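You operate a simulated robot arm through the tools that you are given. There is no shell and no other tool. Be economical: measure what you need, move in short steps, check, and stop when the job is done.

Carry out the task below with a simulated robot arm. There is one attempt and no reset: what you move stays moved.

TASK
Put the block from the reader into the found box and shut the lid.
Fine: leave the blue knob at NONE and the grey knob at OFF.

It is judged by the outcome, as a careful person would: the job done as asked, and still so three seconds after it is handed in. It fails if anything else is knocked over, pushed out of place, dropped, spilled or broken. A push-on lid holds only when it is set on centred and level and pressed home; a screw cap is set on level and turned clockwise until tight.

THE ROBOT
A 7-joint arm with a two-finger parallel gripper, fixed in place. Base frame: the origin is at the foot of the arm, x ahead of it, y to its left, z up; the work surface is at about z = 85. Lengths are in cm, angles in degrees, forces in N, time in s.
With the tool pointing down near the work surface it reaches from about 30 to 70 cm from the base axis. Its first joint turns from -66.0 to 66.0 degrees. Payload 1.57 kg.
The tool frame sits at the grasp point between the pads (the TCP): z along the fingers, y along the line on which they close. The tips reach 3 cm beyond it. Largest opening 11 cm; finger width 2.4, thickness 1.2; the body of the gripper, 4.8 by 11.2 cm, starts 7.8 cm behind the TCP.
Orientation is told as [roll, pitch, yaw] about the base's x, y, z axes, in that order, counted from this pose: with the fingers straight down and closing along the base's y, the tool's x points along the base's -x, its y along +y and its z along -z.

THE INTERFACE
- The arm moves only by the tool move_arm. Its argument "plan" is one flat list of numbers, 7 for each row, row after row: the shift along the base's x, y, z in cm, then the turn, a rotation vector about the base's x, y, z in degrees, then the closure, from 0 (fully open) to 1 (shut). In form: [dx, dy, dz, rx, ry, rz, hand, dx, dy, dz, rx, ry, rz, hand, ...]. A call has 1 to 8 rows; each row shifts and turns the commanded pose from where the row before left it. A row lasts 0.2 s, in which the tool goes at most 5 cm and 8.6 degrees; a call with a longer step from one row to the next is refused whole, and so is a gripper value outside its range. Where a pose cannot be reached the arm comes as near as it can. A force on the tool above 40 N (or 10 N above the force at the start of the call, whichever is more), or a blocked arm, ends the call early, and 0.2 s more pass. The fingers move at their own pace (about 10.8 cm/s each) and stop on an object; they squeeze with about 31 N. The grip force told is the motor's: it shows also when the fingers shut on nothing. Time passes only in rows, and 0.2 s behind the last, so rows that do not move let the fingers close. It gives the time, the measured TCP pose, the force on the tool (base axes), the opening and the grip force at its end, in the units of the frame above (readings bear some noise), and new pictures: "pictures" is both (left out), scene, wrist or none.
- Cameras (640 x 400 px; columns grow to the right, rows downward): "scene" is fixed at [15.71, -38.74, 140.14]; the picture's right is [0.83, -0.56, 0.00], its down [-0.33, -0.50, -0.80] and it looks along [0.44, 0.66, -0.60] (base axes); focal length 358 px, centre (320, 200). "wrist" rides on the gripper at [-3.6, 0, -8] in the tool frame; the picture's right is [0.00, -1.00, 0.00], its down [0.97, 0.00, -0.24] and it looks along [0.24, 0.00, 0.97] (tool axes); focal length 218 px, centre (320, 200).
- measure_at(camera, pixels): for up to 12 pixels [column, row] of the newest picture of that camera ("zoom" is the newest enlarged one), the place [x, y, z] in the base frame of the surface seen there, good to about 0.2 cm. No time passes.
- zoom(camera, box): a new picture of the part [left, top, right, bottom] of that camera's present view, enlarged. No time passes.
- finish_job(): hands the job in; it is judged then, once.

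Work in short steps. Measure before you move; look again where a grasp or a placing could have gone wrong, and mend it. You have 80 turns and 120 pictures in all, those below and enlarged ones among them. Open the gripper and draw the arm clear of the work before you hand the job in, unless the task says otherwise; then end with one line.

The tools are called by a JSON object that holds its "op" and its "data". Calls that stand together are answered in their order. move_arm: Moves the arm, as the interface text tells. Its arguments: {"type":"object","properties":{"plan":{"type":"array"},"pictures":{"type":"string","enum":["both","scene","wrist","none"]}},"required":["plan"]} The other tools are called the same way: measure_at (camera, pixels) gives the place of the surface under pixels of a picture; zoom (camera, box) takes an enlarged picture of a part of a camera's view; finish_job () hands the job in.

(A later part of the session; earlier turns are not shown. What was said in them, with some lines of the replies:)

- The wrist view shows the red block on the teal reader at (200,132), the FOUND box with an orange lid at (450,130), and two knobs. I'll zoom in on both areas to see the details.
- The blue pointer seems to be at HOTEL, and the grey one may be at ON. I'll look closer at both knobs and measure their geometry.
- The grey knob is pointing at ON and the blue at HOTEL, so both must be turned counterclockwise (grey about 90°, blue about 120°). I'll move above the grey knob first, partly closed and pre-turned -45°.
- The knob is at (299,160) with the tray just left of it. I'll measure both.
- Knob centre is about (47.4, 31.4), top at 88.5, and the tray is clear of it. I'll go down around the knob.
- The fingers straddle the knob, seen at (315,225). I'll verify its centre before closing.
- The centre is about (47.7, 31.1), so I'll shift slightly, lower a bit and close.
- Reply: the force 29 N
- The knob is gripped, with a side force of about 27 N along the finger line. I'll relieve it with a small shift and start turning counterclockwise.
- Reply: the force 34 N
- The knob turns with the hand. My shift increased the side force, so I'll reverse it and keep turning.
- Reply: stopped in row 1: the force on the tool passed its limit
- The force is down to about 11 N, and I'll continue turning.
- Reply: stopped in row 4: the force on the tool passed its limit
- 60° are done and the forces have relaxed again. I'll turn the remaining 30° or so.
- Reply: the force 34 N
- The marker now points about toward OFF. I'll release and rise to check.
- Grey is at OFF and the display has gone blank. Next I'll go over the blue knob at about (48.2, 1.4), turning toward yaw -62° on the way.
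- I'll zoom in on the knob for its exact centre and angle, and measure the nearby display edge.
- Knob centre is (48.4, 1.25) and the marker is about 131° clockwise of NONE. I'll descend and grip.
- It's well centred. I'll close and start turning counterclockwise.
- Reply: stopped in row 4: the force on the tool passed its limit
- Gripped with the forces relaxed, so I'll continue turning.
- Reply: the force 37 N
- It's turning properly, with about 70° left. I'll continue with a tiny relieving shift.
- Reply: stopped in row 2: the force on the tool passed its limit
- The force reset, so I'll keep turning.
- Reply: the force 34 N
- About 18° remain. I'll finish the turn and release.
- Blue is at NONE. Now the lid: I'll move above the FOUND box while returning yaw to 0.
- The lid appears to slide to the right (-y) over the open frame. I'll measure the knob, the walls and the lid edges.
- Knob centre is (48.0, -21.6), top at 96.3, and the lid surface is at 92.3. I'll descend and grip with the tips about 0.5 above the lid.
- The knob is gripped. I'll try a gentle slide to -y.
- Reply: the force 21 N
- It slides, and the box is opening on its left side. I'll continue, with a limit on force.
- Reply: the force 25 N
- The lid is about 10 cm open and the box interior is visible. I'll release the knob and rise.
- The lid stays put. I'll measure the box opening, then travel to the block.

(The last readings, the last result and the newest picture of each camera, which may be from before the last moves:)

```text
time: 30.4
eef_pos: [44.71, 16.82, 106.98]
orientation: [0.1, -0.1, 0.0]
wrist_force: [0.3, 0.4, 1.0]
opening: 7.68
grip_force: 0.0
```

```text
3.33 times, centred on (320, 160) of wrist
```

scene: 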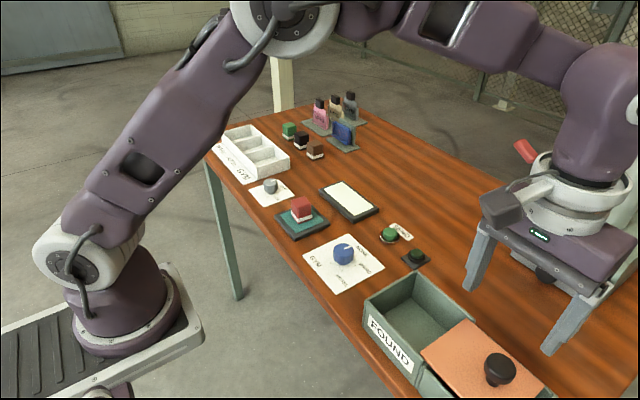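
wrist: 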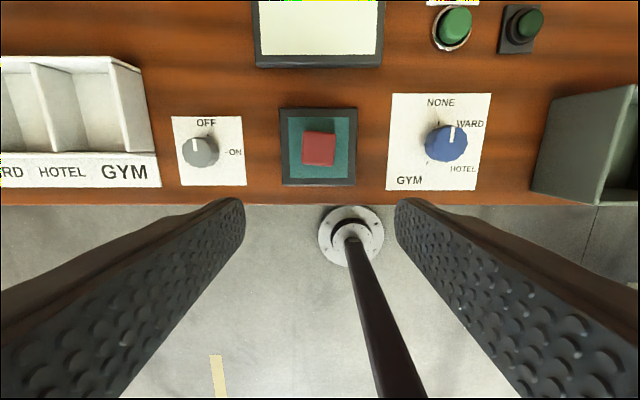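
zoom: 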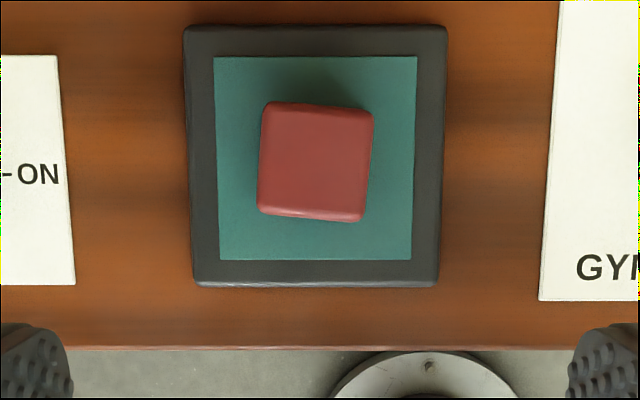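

The block top centre is at about (318,148), rotated about 4-5° clockwise. I'll measure its top points.

{"op": "measure_at", "data": {"camera": "wrist", "pixels": [[318, 148], [304, 148], [332, 148], [318, 134], [318, 162], [285, 148], [295, 148]]}}

{"op": "measure_at", "data": {"camera": "zoom", "pixels": [[275, 110], [362, 118], [268, 205], [352, 213]]}}

```text
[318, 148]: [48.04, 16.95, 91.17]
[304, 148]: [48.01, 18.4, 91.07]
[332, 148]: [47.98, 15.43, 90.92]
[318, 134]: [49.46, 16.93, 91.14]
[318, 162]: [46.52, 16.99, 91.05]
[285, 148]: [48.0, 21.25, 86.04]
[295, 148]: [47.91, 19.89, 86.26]
```

```text
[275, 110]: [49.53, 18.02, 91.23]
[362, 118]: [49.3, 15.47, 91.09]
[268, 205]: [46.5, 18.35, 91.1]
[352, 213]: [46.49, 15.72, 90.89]
```

Block centre is (47.95, 16.9), top at 91.1, yaw about -5°. I'll descend to grip it.

{"op": "move_arm", "data": {"plan": [3.25, 0.1, 0, 0, 0, -5, 0.3, 0, 0, -4.5, 0, 0, 0, 0.3, 0, 0, -4.5, 0, 0, 0, 0.3, 0, 0, -4.5, 0, 0, 0, 0.3, 0, 0, -3.6, 0, 0, 0, 0.35, 0, 0, 0, 0, 0, 0, 0.35], "pictures": "wrist"}}

```text
time: 31.8
eef_pos: [48.03, 16.84, 89.88]
orientation: [0.0, 0.0, -5.1]
wrist_force: [0.2, -0.6, -0.8]
opening: 7.13
grip_force: 0.0
```

wrist: 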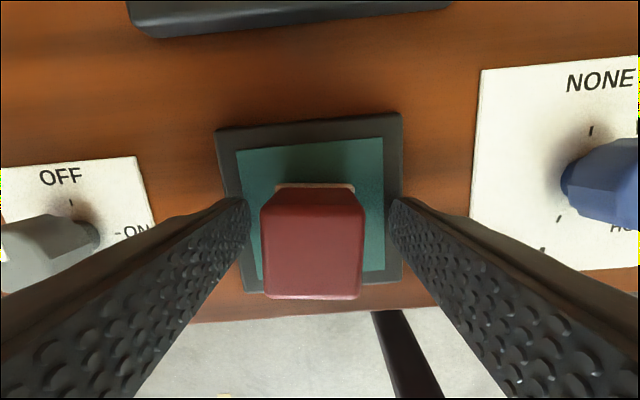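

The block is straddled and sits about 0.15 cm toward +y. I'll adjust, close and lift.

{"op": "move_arm", "data": {"plan": [0, 0.15, -0.2, 0, 0, 0, 0.4, 0, 0, 0, 0, 0, 0, 0.85, 0, 0, 0, 0, 0, 0, 0.85, 0, 0, 0, 0, 0, 0, 0.85, 0, 0, 2, 0, 0, 0, 0.85, 0, 0, 4, 0, 0, 0, 0.85, 0, 0, 4.5, 0, 0, 0, 0.85], "pictures": "both"}}

```text
time: 33.4
eef_pos: [47.96, 16.83, 100.49]
orientation: [0.1, 0.1, -5.1]
wrist_force: [0.3, -0.4, -0.3]
opening: 1.64
grip_force: 0.0
```

scene: 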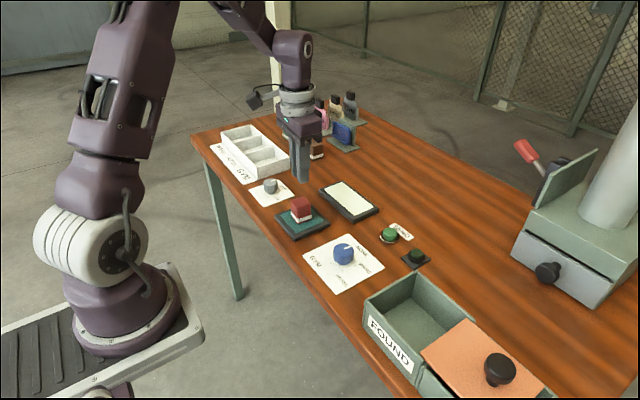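
wrist: 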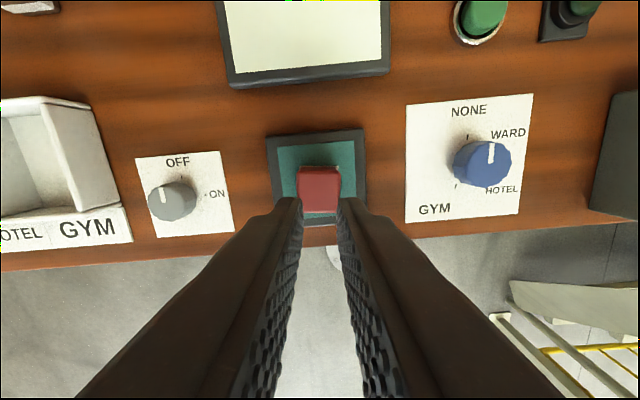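

The block stayed on the reader, so the fingers slipped. I'll check that it hasn't moved, then grip again and read the force before lifting.

{"op": "zoom", "data": {"camera": "scene", "box": [260, 180, 350, 250]}}

{"op": "zoom", "data": {"camera": "wrist", "box": [240, 120, 400, 240]}}

{"op": "measure_at", "data": {"camera": "wrist", "pixels": [[318, 185], [302, 185], [335, 185], [318, 170], [318, 205]]}}

```text
5.71 times, centred on (305, 215) of scene
```

zoom: 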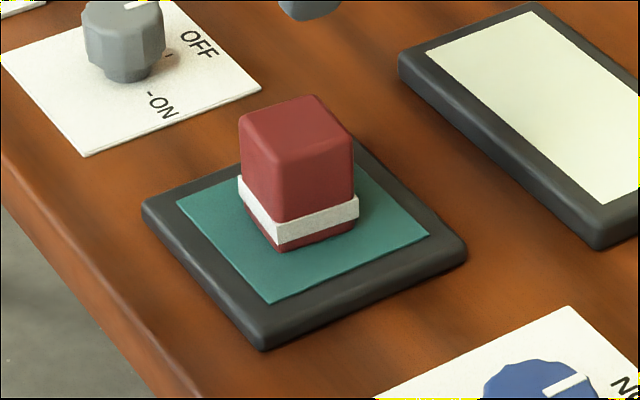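

```text
3.33 times, centred on (320, 180) of wrist
```

zoom: 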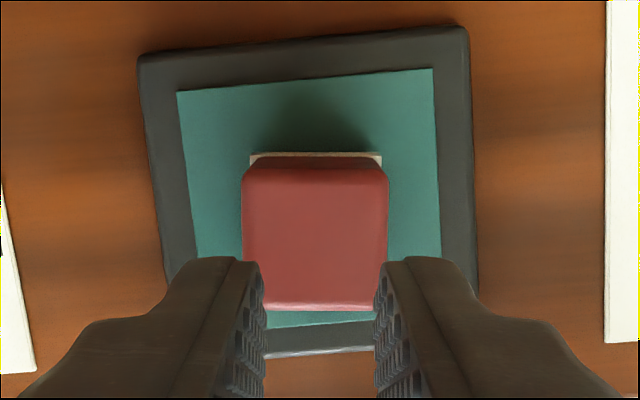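

```text
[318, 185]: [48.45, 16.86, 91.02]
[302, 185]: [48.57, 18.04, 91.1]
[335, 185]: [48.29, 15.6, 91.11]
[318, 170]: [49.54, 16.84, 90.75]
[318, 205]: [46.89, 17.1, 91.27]
```

The block has a protruding white band near its bottom (z about 86.5–87.5), and the tips probably pinched only that. I'll regrip higher, on the plain body with the tips above the band.

{"op": "move_arm", "data": {"plan": [0.1, 0.05, 0, 0, 0, 0, 0.4, 0, 0, 0, 0, 0, 0, 0.4, 0, 0, -4.5, 0, 0, 0, 0.4, 0, 0, -4.5, 0, 0, 0, 0.4, 0, 0, -0.6, 0, 0, 0, 0.4, 0, 0, 0, 0, 0, 0, 0.85, 0, 0, 0, 0, 0, 0, 0.85, 0, 0, 0, 0, 0, 0, 0.85], "pictures": "both"}}

```text
time: 35.1
eef_pos: [48.0, 16.88, 90.62]
orientation: [0.1, 0.0, -5.0]
wrist_force: [0.5, 0.1, -0.2]
opening: 3.53
grip_force: 31.5
```

scene: 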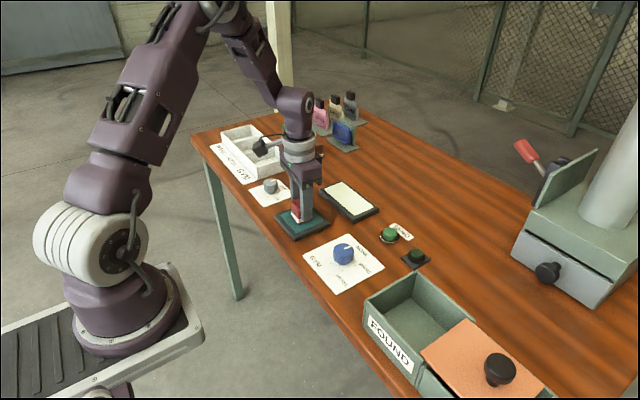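
wrist: 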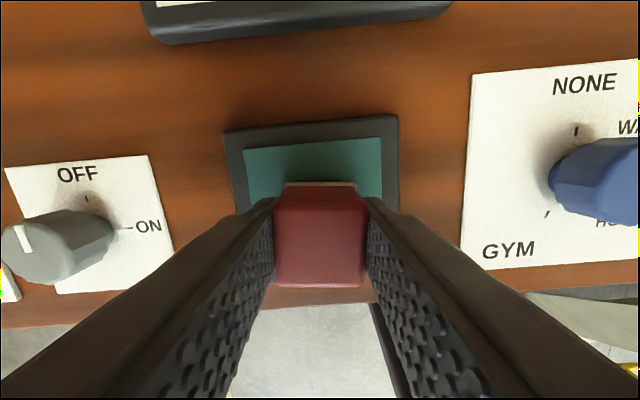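

It's gripped at 3.53 cm. I'll lift slowly.

{"op": "move_arm", "data": {"plan": [0, 0, 0, 0, 0, 0, 1, 0, 0, 0.4, 0, 0, 0, 1, 0, 0, 0.5, 0, 0, 0, 1, 0, 0, 0.6, 0, 0, 0, 1], "pictures": "both"}}

```text
time: 36.1
eef_pos: [47.93, 16.86, 92.15]
orientation: [0.1, 0.0, -5.0]
wrist_force: [-0.3, -0.4, -0.3]
opening: 3.51
grip_force: 30.9
```

scene: 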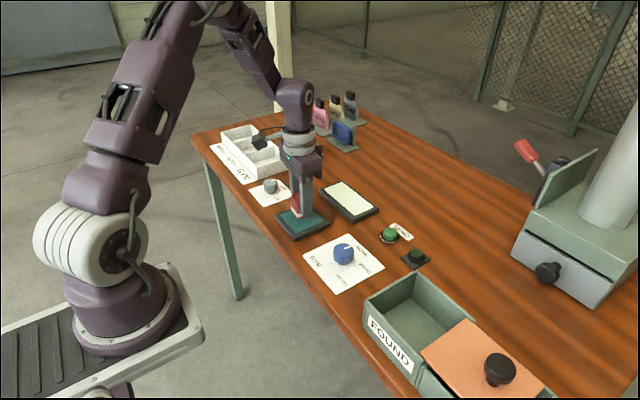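
wrist: 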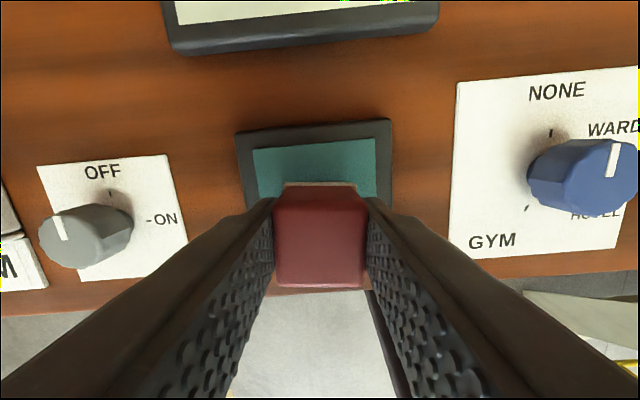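

The block is lifted. I'll raise it further and carry it toward the box.

{"op": "move_arm", "data": {"plan": [0, 0, 2.5, 0, 0, 0, 1, 0, 0, 4, 0, 0, 0, 1, 0, -2, 3, 0, 0, 1, 1, 0, -4, 0.5, 0, 0, 2, 1, 0, -4.5, 0, 0, 0, 2, 1, 0, -4.5, 0, 0, 0, 0, 1, 0, -4.5, 0, 0, 0, 0, 1, 0, -4.5, 0, 0, 0, 0, 1], "pictures": "none"}}

{"op": "move_arm", "data": {"plan": [0, -4.5, 0, 0, 0, 0, 1, 0, -3.5, 0, 0, 0, 0, 1, 0, -2.5, 0, 0, 0, 0, 1, 0, 0, 0, 0, 0, 0, 1], "pictures": "both"}}

```text
time: 38.0
eef_pos: [48.08, -7.14, 102.15]
orientation: [0.1, 0.0, 0.0]
wrist_force: [0.2, -0.7, -0.7]
opening: 3.52
grip_force: 31.0
```

```text
time: 39.0
eef_pos: [47.9, -17.68, 102.17]
orientation: [0.1, 0.0, -0.1]
wrist_force: [0.1, -0.7, -0.6]
opening: 3.52
grip_force: 31.5
```

scene: 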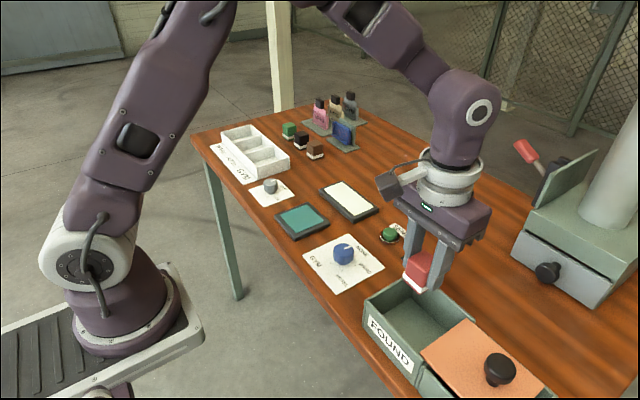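
wrist: 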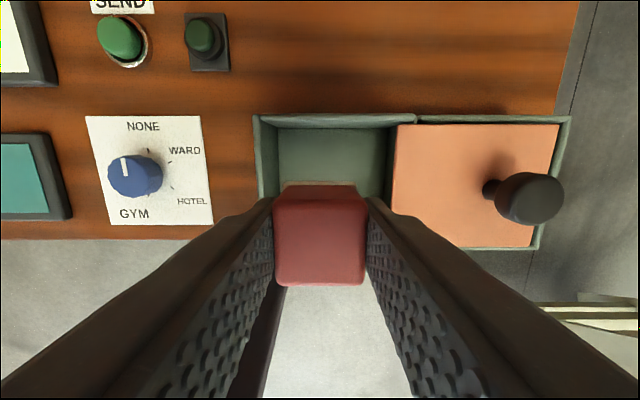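

The block is held over the opening. I'll verify the opening's edges before lowering.

{"op": "measure_at", "data": {"camera": "wrist", "pixels": [[262, 170], [396, 160], [330, 160], [330, 117], [280, 150], [385, 150]]}}

```text
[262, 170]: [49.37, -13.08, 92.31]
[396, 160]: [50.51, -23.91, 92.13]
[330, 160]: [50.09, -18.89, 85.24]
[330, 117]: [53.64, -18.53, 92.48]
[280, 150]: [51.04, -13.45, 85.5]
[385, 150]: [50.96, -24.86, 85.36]
```

The opening is centred at y≈-18.6. I'll shift slightly and lower the block to just above the box floor.

{"op": "move_arm", "data": {"plan": [0, -0.8, 0, 0, 0, 0, 1, 0, 0, -4, 0, 0, 0, 1, 0, 0, -4, 0, 0, 0, 1, 0, 0, -2.5, 0, 0, 0, 1, 0, 0, -1, 0, 0, 0, 1, 0, 0, -0.4, 0, 0, 0, 1], "pictures": "both"}}

```text
time: 40.4
eef_pos: [48.08, -18.32, 90.25]
orientation: [0.0, 0.0, -0.2]
wrist_force: [0.5, 0.4, -0.5]
opening: 3.52
grip_force: 30.4
```

scene: 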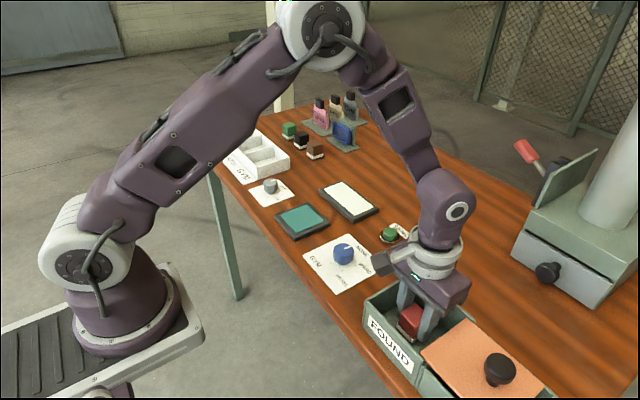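
wrist: 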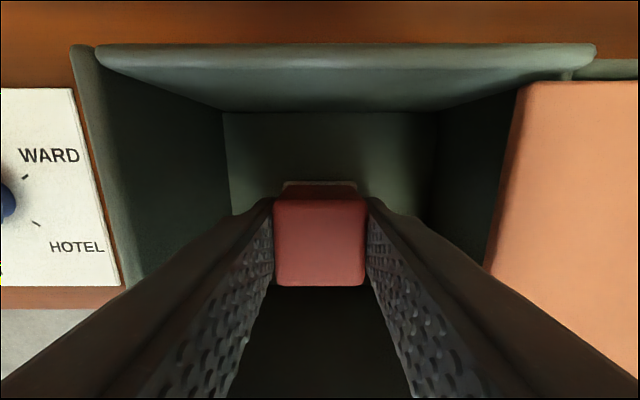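

The block is in the box just above the floor. I'll lower until contact, then open moderately and lift straight out.

{"op": "move_arm", "data": {"plan": [0, 0, -0.3, 0, 0, 0, 1, 0, 0, -0.15, 0, 0, 0, 1, 0, 0, 0, 0, 0, 0, 0.5, 0, 0, 0, 0, 0, 0, 0.5, 0, 0, 2, 0, 0, 0, 0.5, 0, 0, 4, 0, 0, 0, 0.5, 0, 0, 4.5, 0, 0, 0, 0.5, 0, 0, 3, 0, 0, 0, 0.4], "pictures": "both"}}

```text
time: 42.1
eef_pos: [48.04, -18.25, 103.27]
orientation: [0.1, 0.0, 0.0]
wrist_force: [0.3, -0.4, -0.5]
opening: 6.58
grip_force: 0.0
```

scene: 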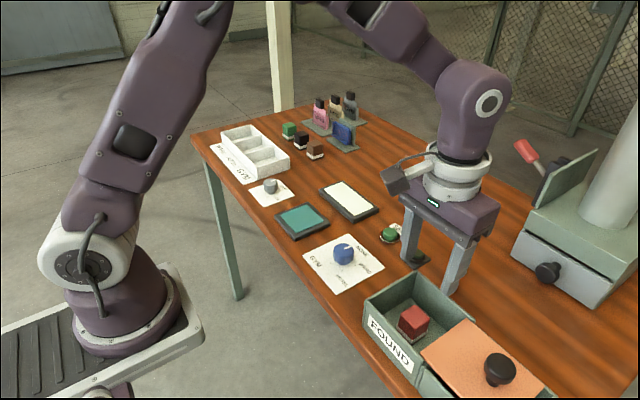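
wrist: 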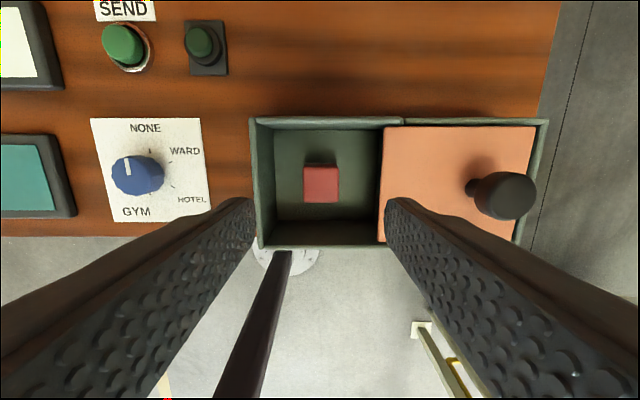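

The block stands upright inside. Now I'll go back to the lid knob at (47.9, -32.0) and grip it.

{"op": "move_arm", "data": {"plan": [0, -4.6, 0, 0, 0, 0, 0.4, 0, -4.6, 0, 0, 0, 0, 0.4, -0.1, -4.55, 0, 0, 0, 0, 0.4, 0, 0, -3, 0, 0, 0, 0.4, 0, 0, -3, 0, 0, 0, 0.4, 0, 0, -1.35, 0, 0, 0, 0.4, 0, 0, 0, 0, 0, 0, 0.8, 0, 0, 0, 0, 0, 0, 0.8], "pictures": "both"}}

```text
time: 44.0
eef_pos: [47.9, -32.16, 95.91]
orientation: [-0.1, -0.1, 0.0]
wrist_force: [-0.5, -0.3, -1.5]
opening: 3.56
grip_force: 42.0
```

scene: 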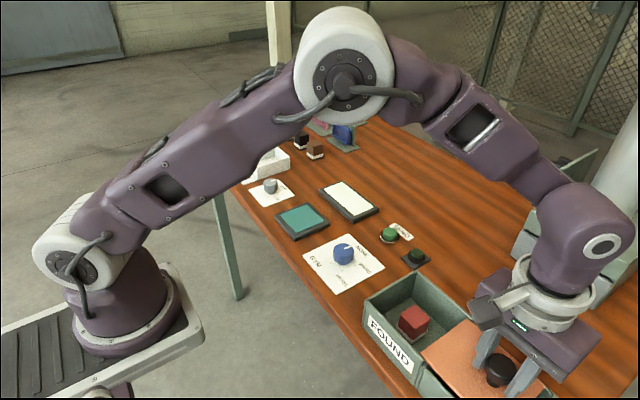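
wrist: 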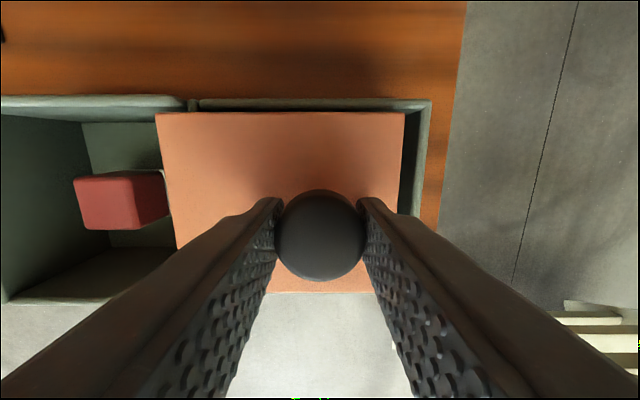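

The knob is gripped. I'll slide the lid back in +y, 10 cm first, short of the end stop.

{"op": "move_arm", "data": {"plan": [0, 0.8, 0, 0, 0, 0, 0.8, 0, 1.3, 0, 0, 0, 0, 0.8, 0, 1.4, 0, 0, 0, 0, 0.8, 0, 1.4, 0, 0, 0, 0, 0.8, 0, 1.4, 0, 0, 0, 0, 0.8, 0, 1.4, 0, 0, 0, 0, 0.8, 0, 1.3, 0, 0, 0, 0, 0.8, 0, 0.7, 0, 0, 0, 0, 0.8], "pictures": "both"}}

```text
time: 45.8
eef_pos: [47.95, -22.47, 95.66]
orientation: [0.1, 0.0, -0.1]
wrist_force: [4.3, -0.3, -35.6]
opening: 3.55
grip_force: 42.3
```

scene: 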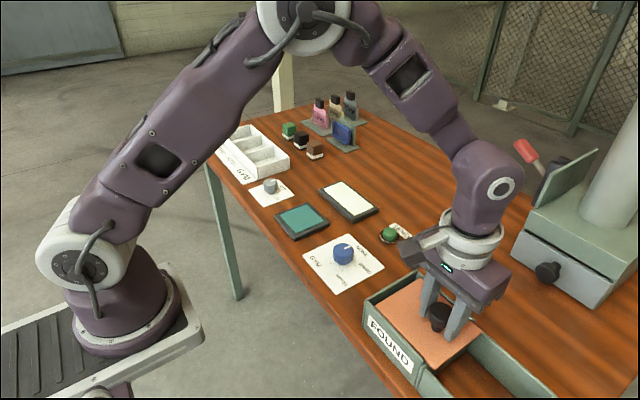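
wrist: 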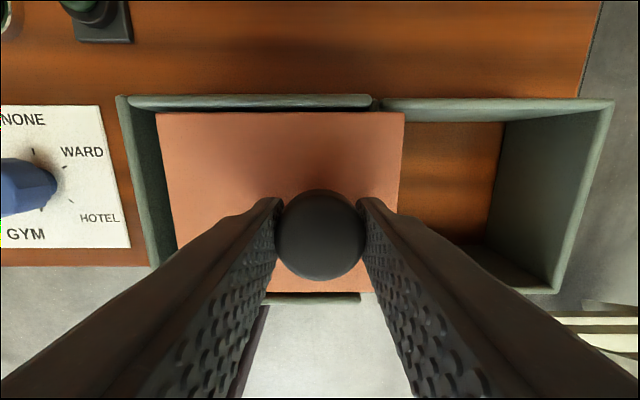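

About 0.9 cm remains. The vertical load has grown, so I'll ease it slightly and finish gently against the stop.

{"op": "move_arm", "data": {"plan": [0, 0, 0.15, 0, 0, 0, 0.8, 0, 0.4, 0, 0, 0, 0, 0.8, 0, 0.35, 0, 0, 0, 0, 0.8, 0, 0.25, 0, 0, 0, 0, 0.8, 0, 0, 0, 0, 0, 0, 0.8], "pictures": "wrist"}}

```text
time: 47.0
eef_pos: [47.92, -21.38, 96.11]
orientation: [0.0, 0.1, -0.1]
wrist_force: [-3.1, -6.2, -34.0]
opening: 3.53
grip_force: 42.7
```

wrist: 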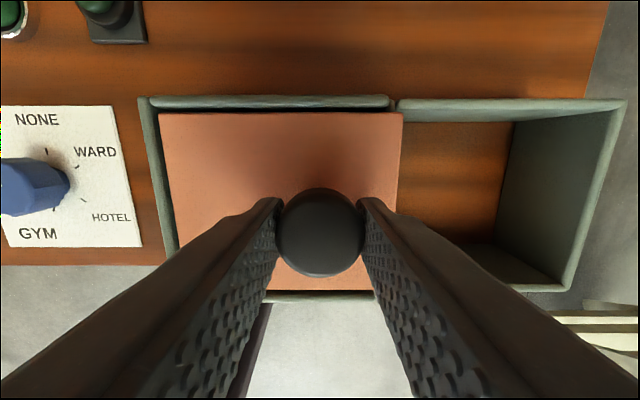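

The lid is at its starting place and touching the stop (-6 N in y). I'll release, rise, back away and check.

{"op": "move_arm", "data": {"plan": [0, 0, 0, 0, 0, 0, 0.45, 0, 0, 0, 0, 0, 0, 0.45, 0, 0, 2, 0, 0, 0, 0.45, 0, 0, 4, 0, 0, 0, 0.45, -1, 2, 4.5, 0, 0, 0, 0.3, -1, 3, 3, 0, 0, 0, 0.2, 0, 4, 2, 0, 0, 0, 0.2, 0, 0, 0, 0, 0, 0, 0.2], "pictures": "both"}}

{"op": "zoom", "data": {"camera": "scene", "box": [340, 240, 580, 400]}}

{"op": "zoom", "data": {"camera": "wrist", "box": [100, 50, 560, 250]}}

```text
refused: row 5 steps farther than a row can; nothing moved
```

```text
2.50 times, centred on (460, 320) of scene
```

zoom: 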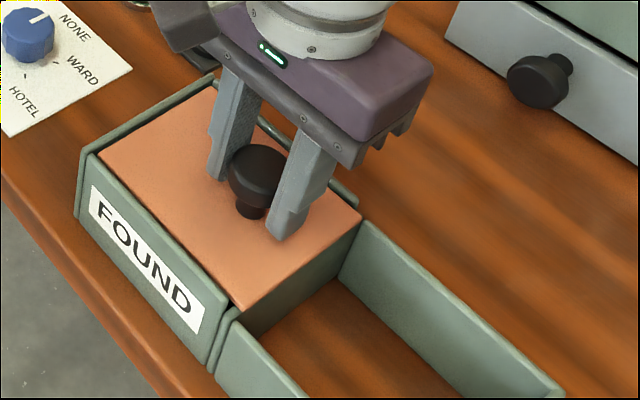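

```text
1.39 times, centred on (330, 150) of wrist
```

zoom: 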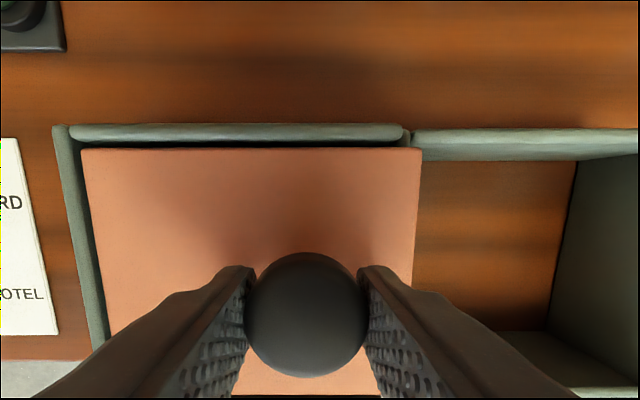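

One step was too long, so I'll repeat with smaller ones. The lid already looks the same as in the closed starting view.

{"op": "move_arm", "data": {"plan": [0, 0, 0, 0, 0, 0, 0.45, 0, 0, 0, 0, 0, 0, 0.45, 0, 0, 2, 0, 0, 0, 0.45, 0, 0, 4, 0, 0, 0, 0.45, -1, 1.5, 4, 0, 0, 0, 0.3, -1, 3, 3, 0, 0, 0, 0.2, -1, 3.5, 2, 0, 0, 0, 0.2, 0, 0, 0, 0, 0, 0, 0.2], "pictures": "both"}}

{"op": "zoom", "data": {"camera": "wrist", "box": [100, 50, 560, 250]}}

{"op": "zoom", "data": {"camera": "scene", "box": [220, 150, 540, 400]}}

```text
time: 48.8
eef_pos: [44.8, -13.33, 111.03]
orientation: [0.2, 0.0, -0.1]
wrist_force: [0.3, -0.8, 0.7]
opening: 8.8
grip_force: 0.1
```

scene: 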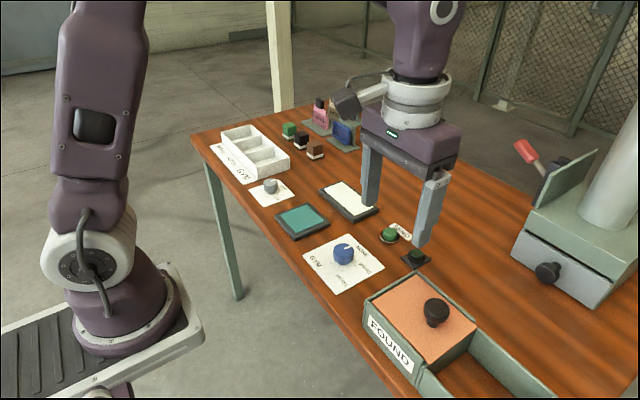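
wrist: 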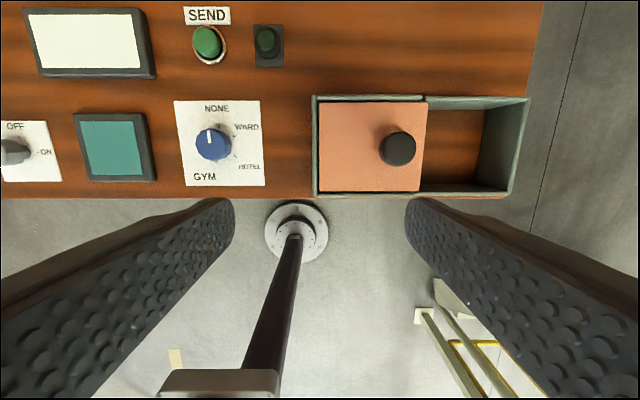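

```text
1.39 times, centred on (330, 150) of wrist
```

zoom: 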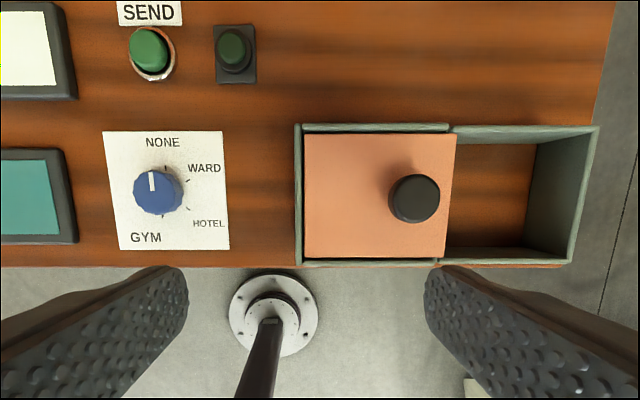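

```text
1.60 times, centred on (380, 275) of scene
```

zoom: 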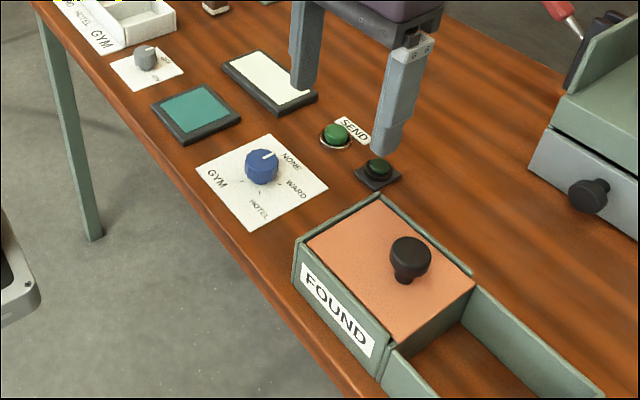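

The lid is shut as at the start, the knobs read NONE and OFF, the reader is empty and the arm is clear, so I'm handing the job in.

{"op": "finish_job", "data": {}}

```text
The job is handed in.
```

The block from the reader is in the FOUND box and the lid is slid shut. The blue knob is at NONE and the grey knob at OFF, both turned from HOTEL and ON. The gripper is open and the arm is clear of the work.
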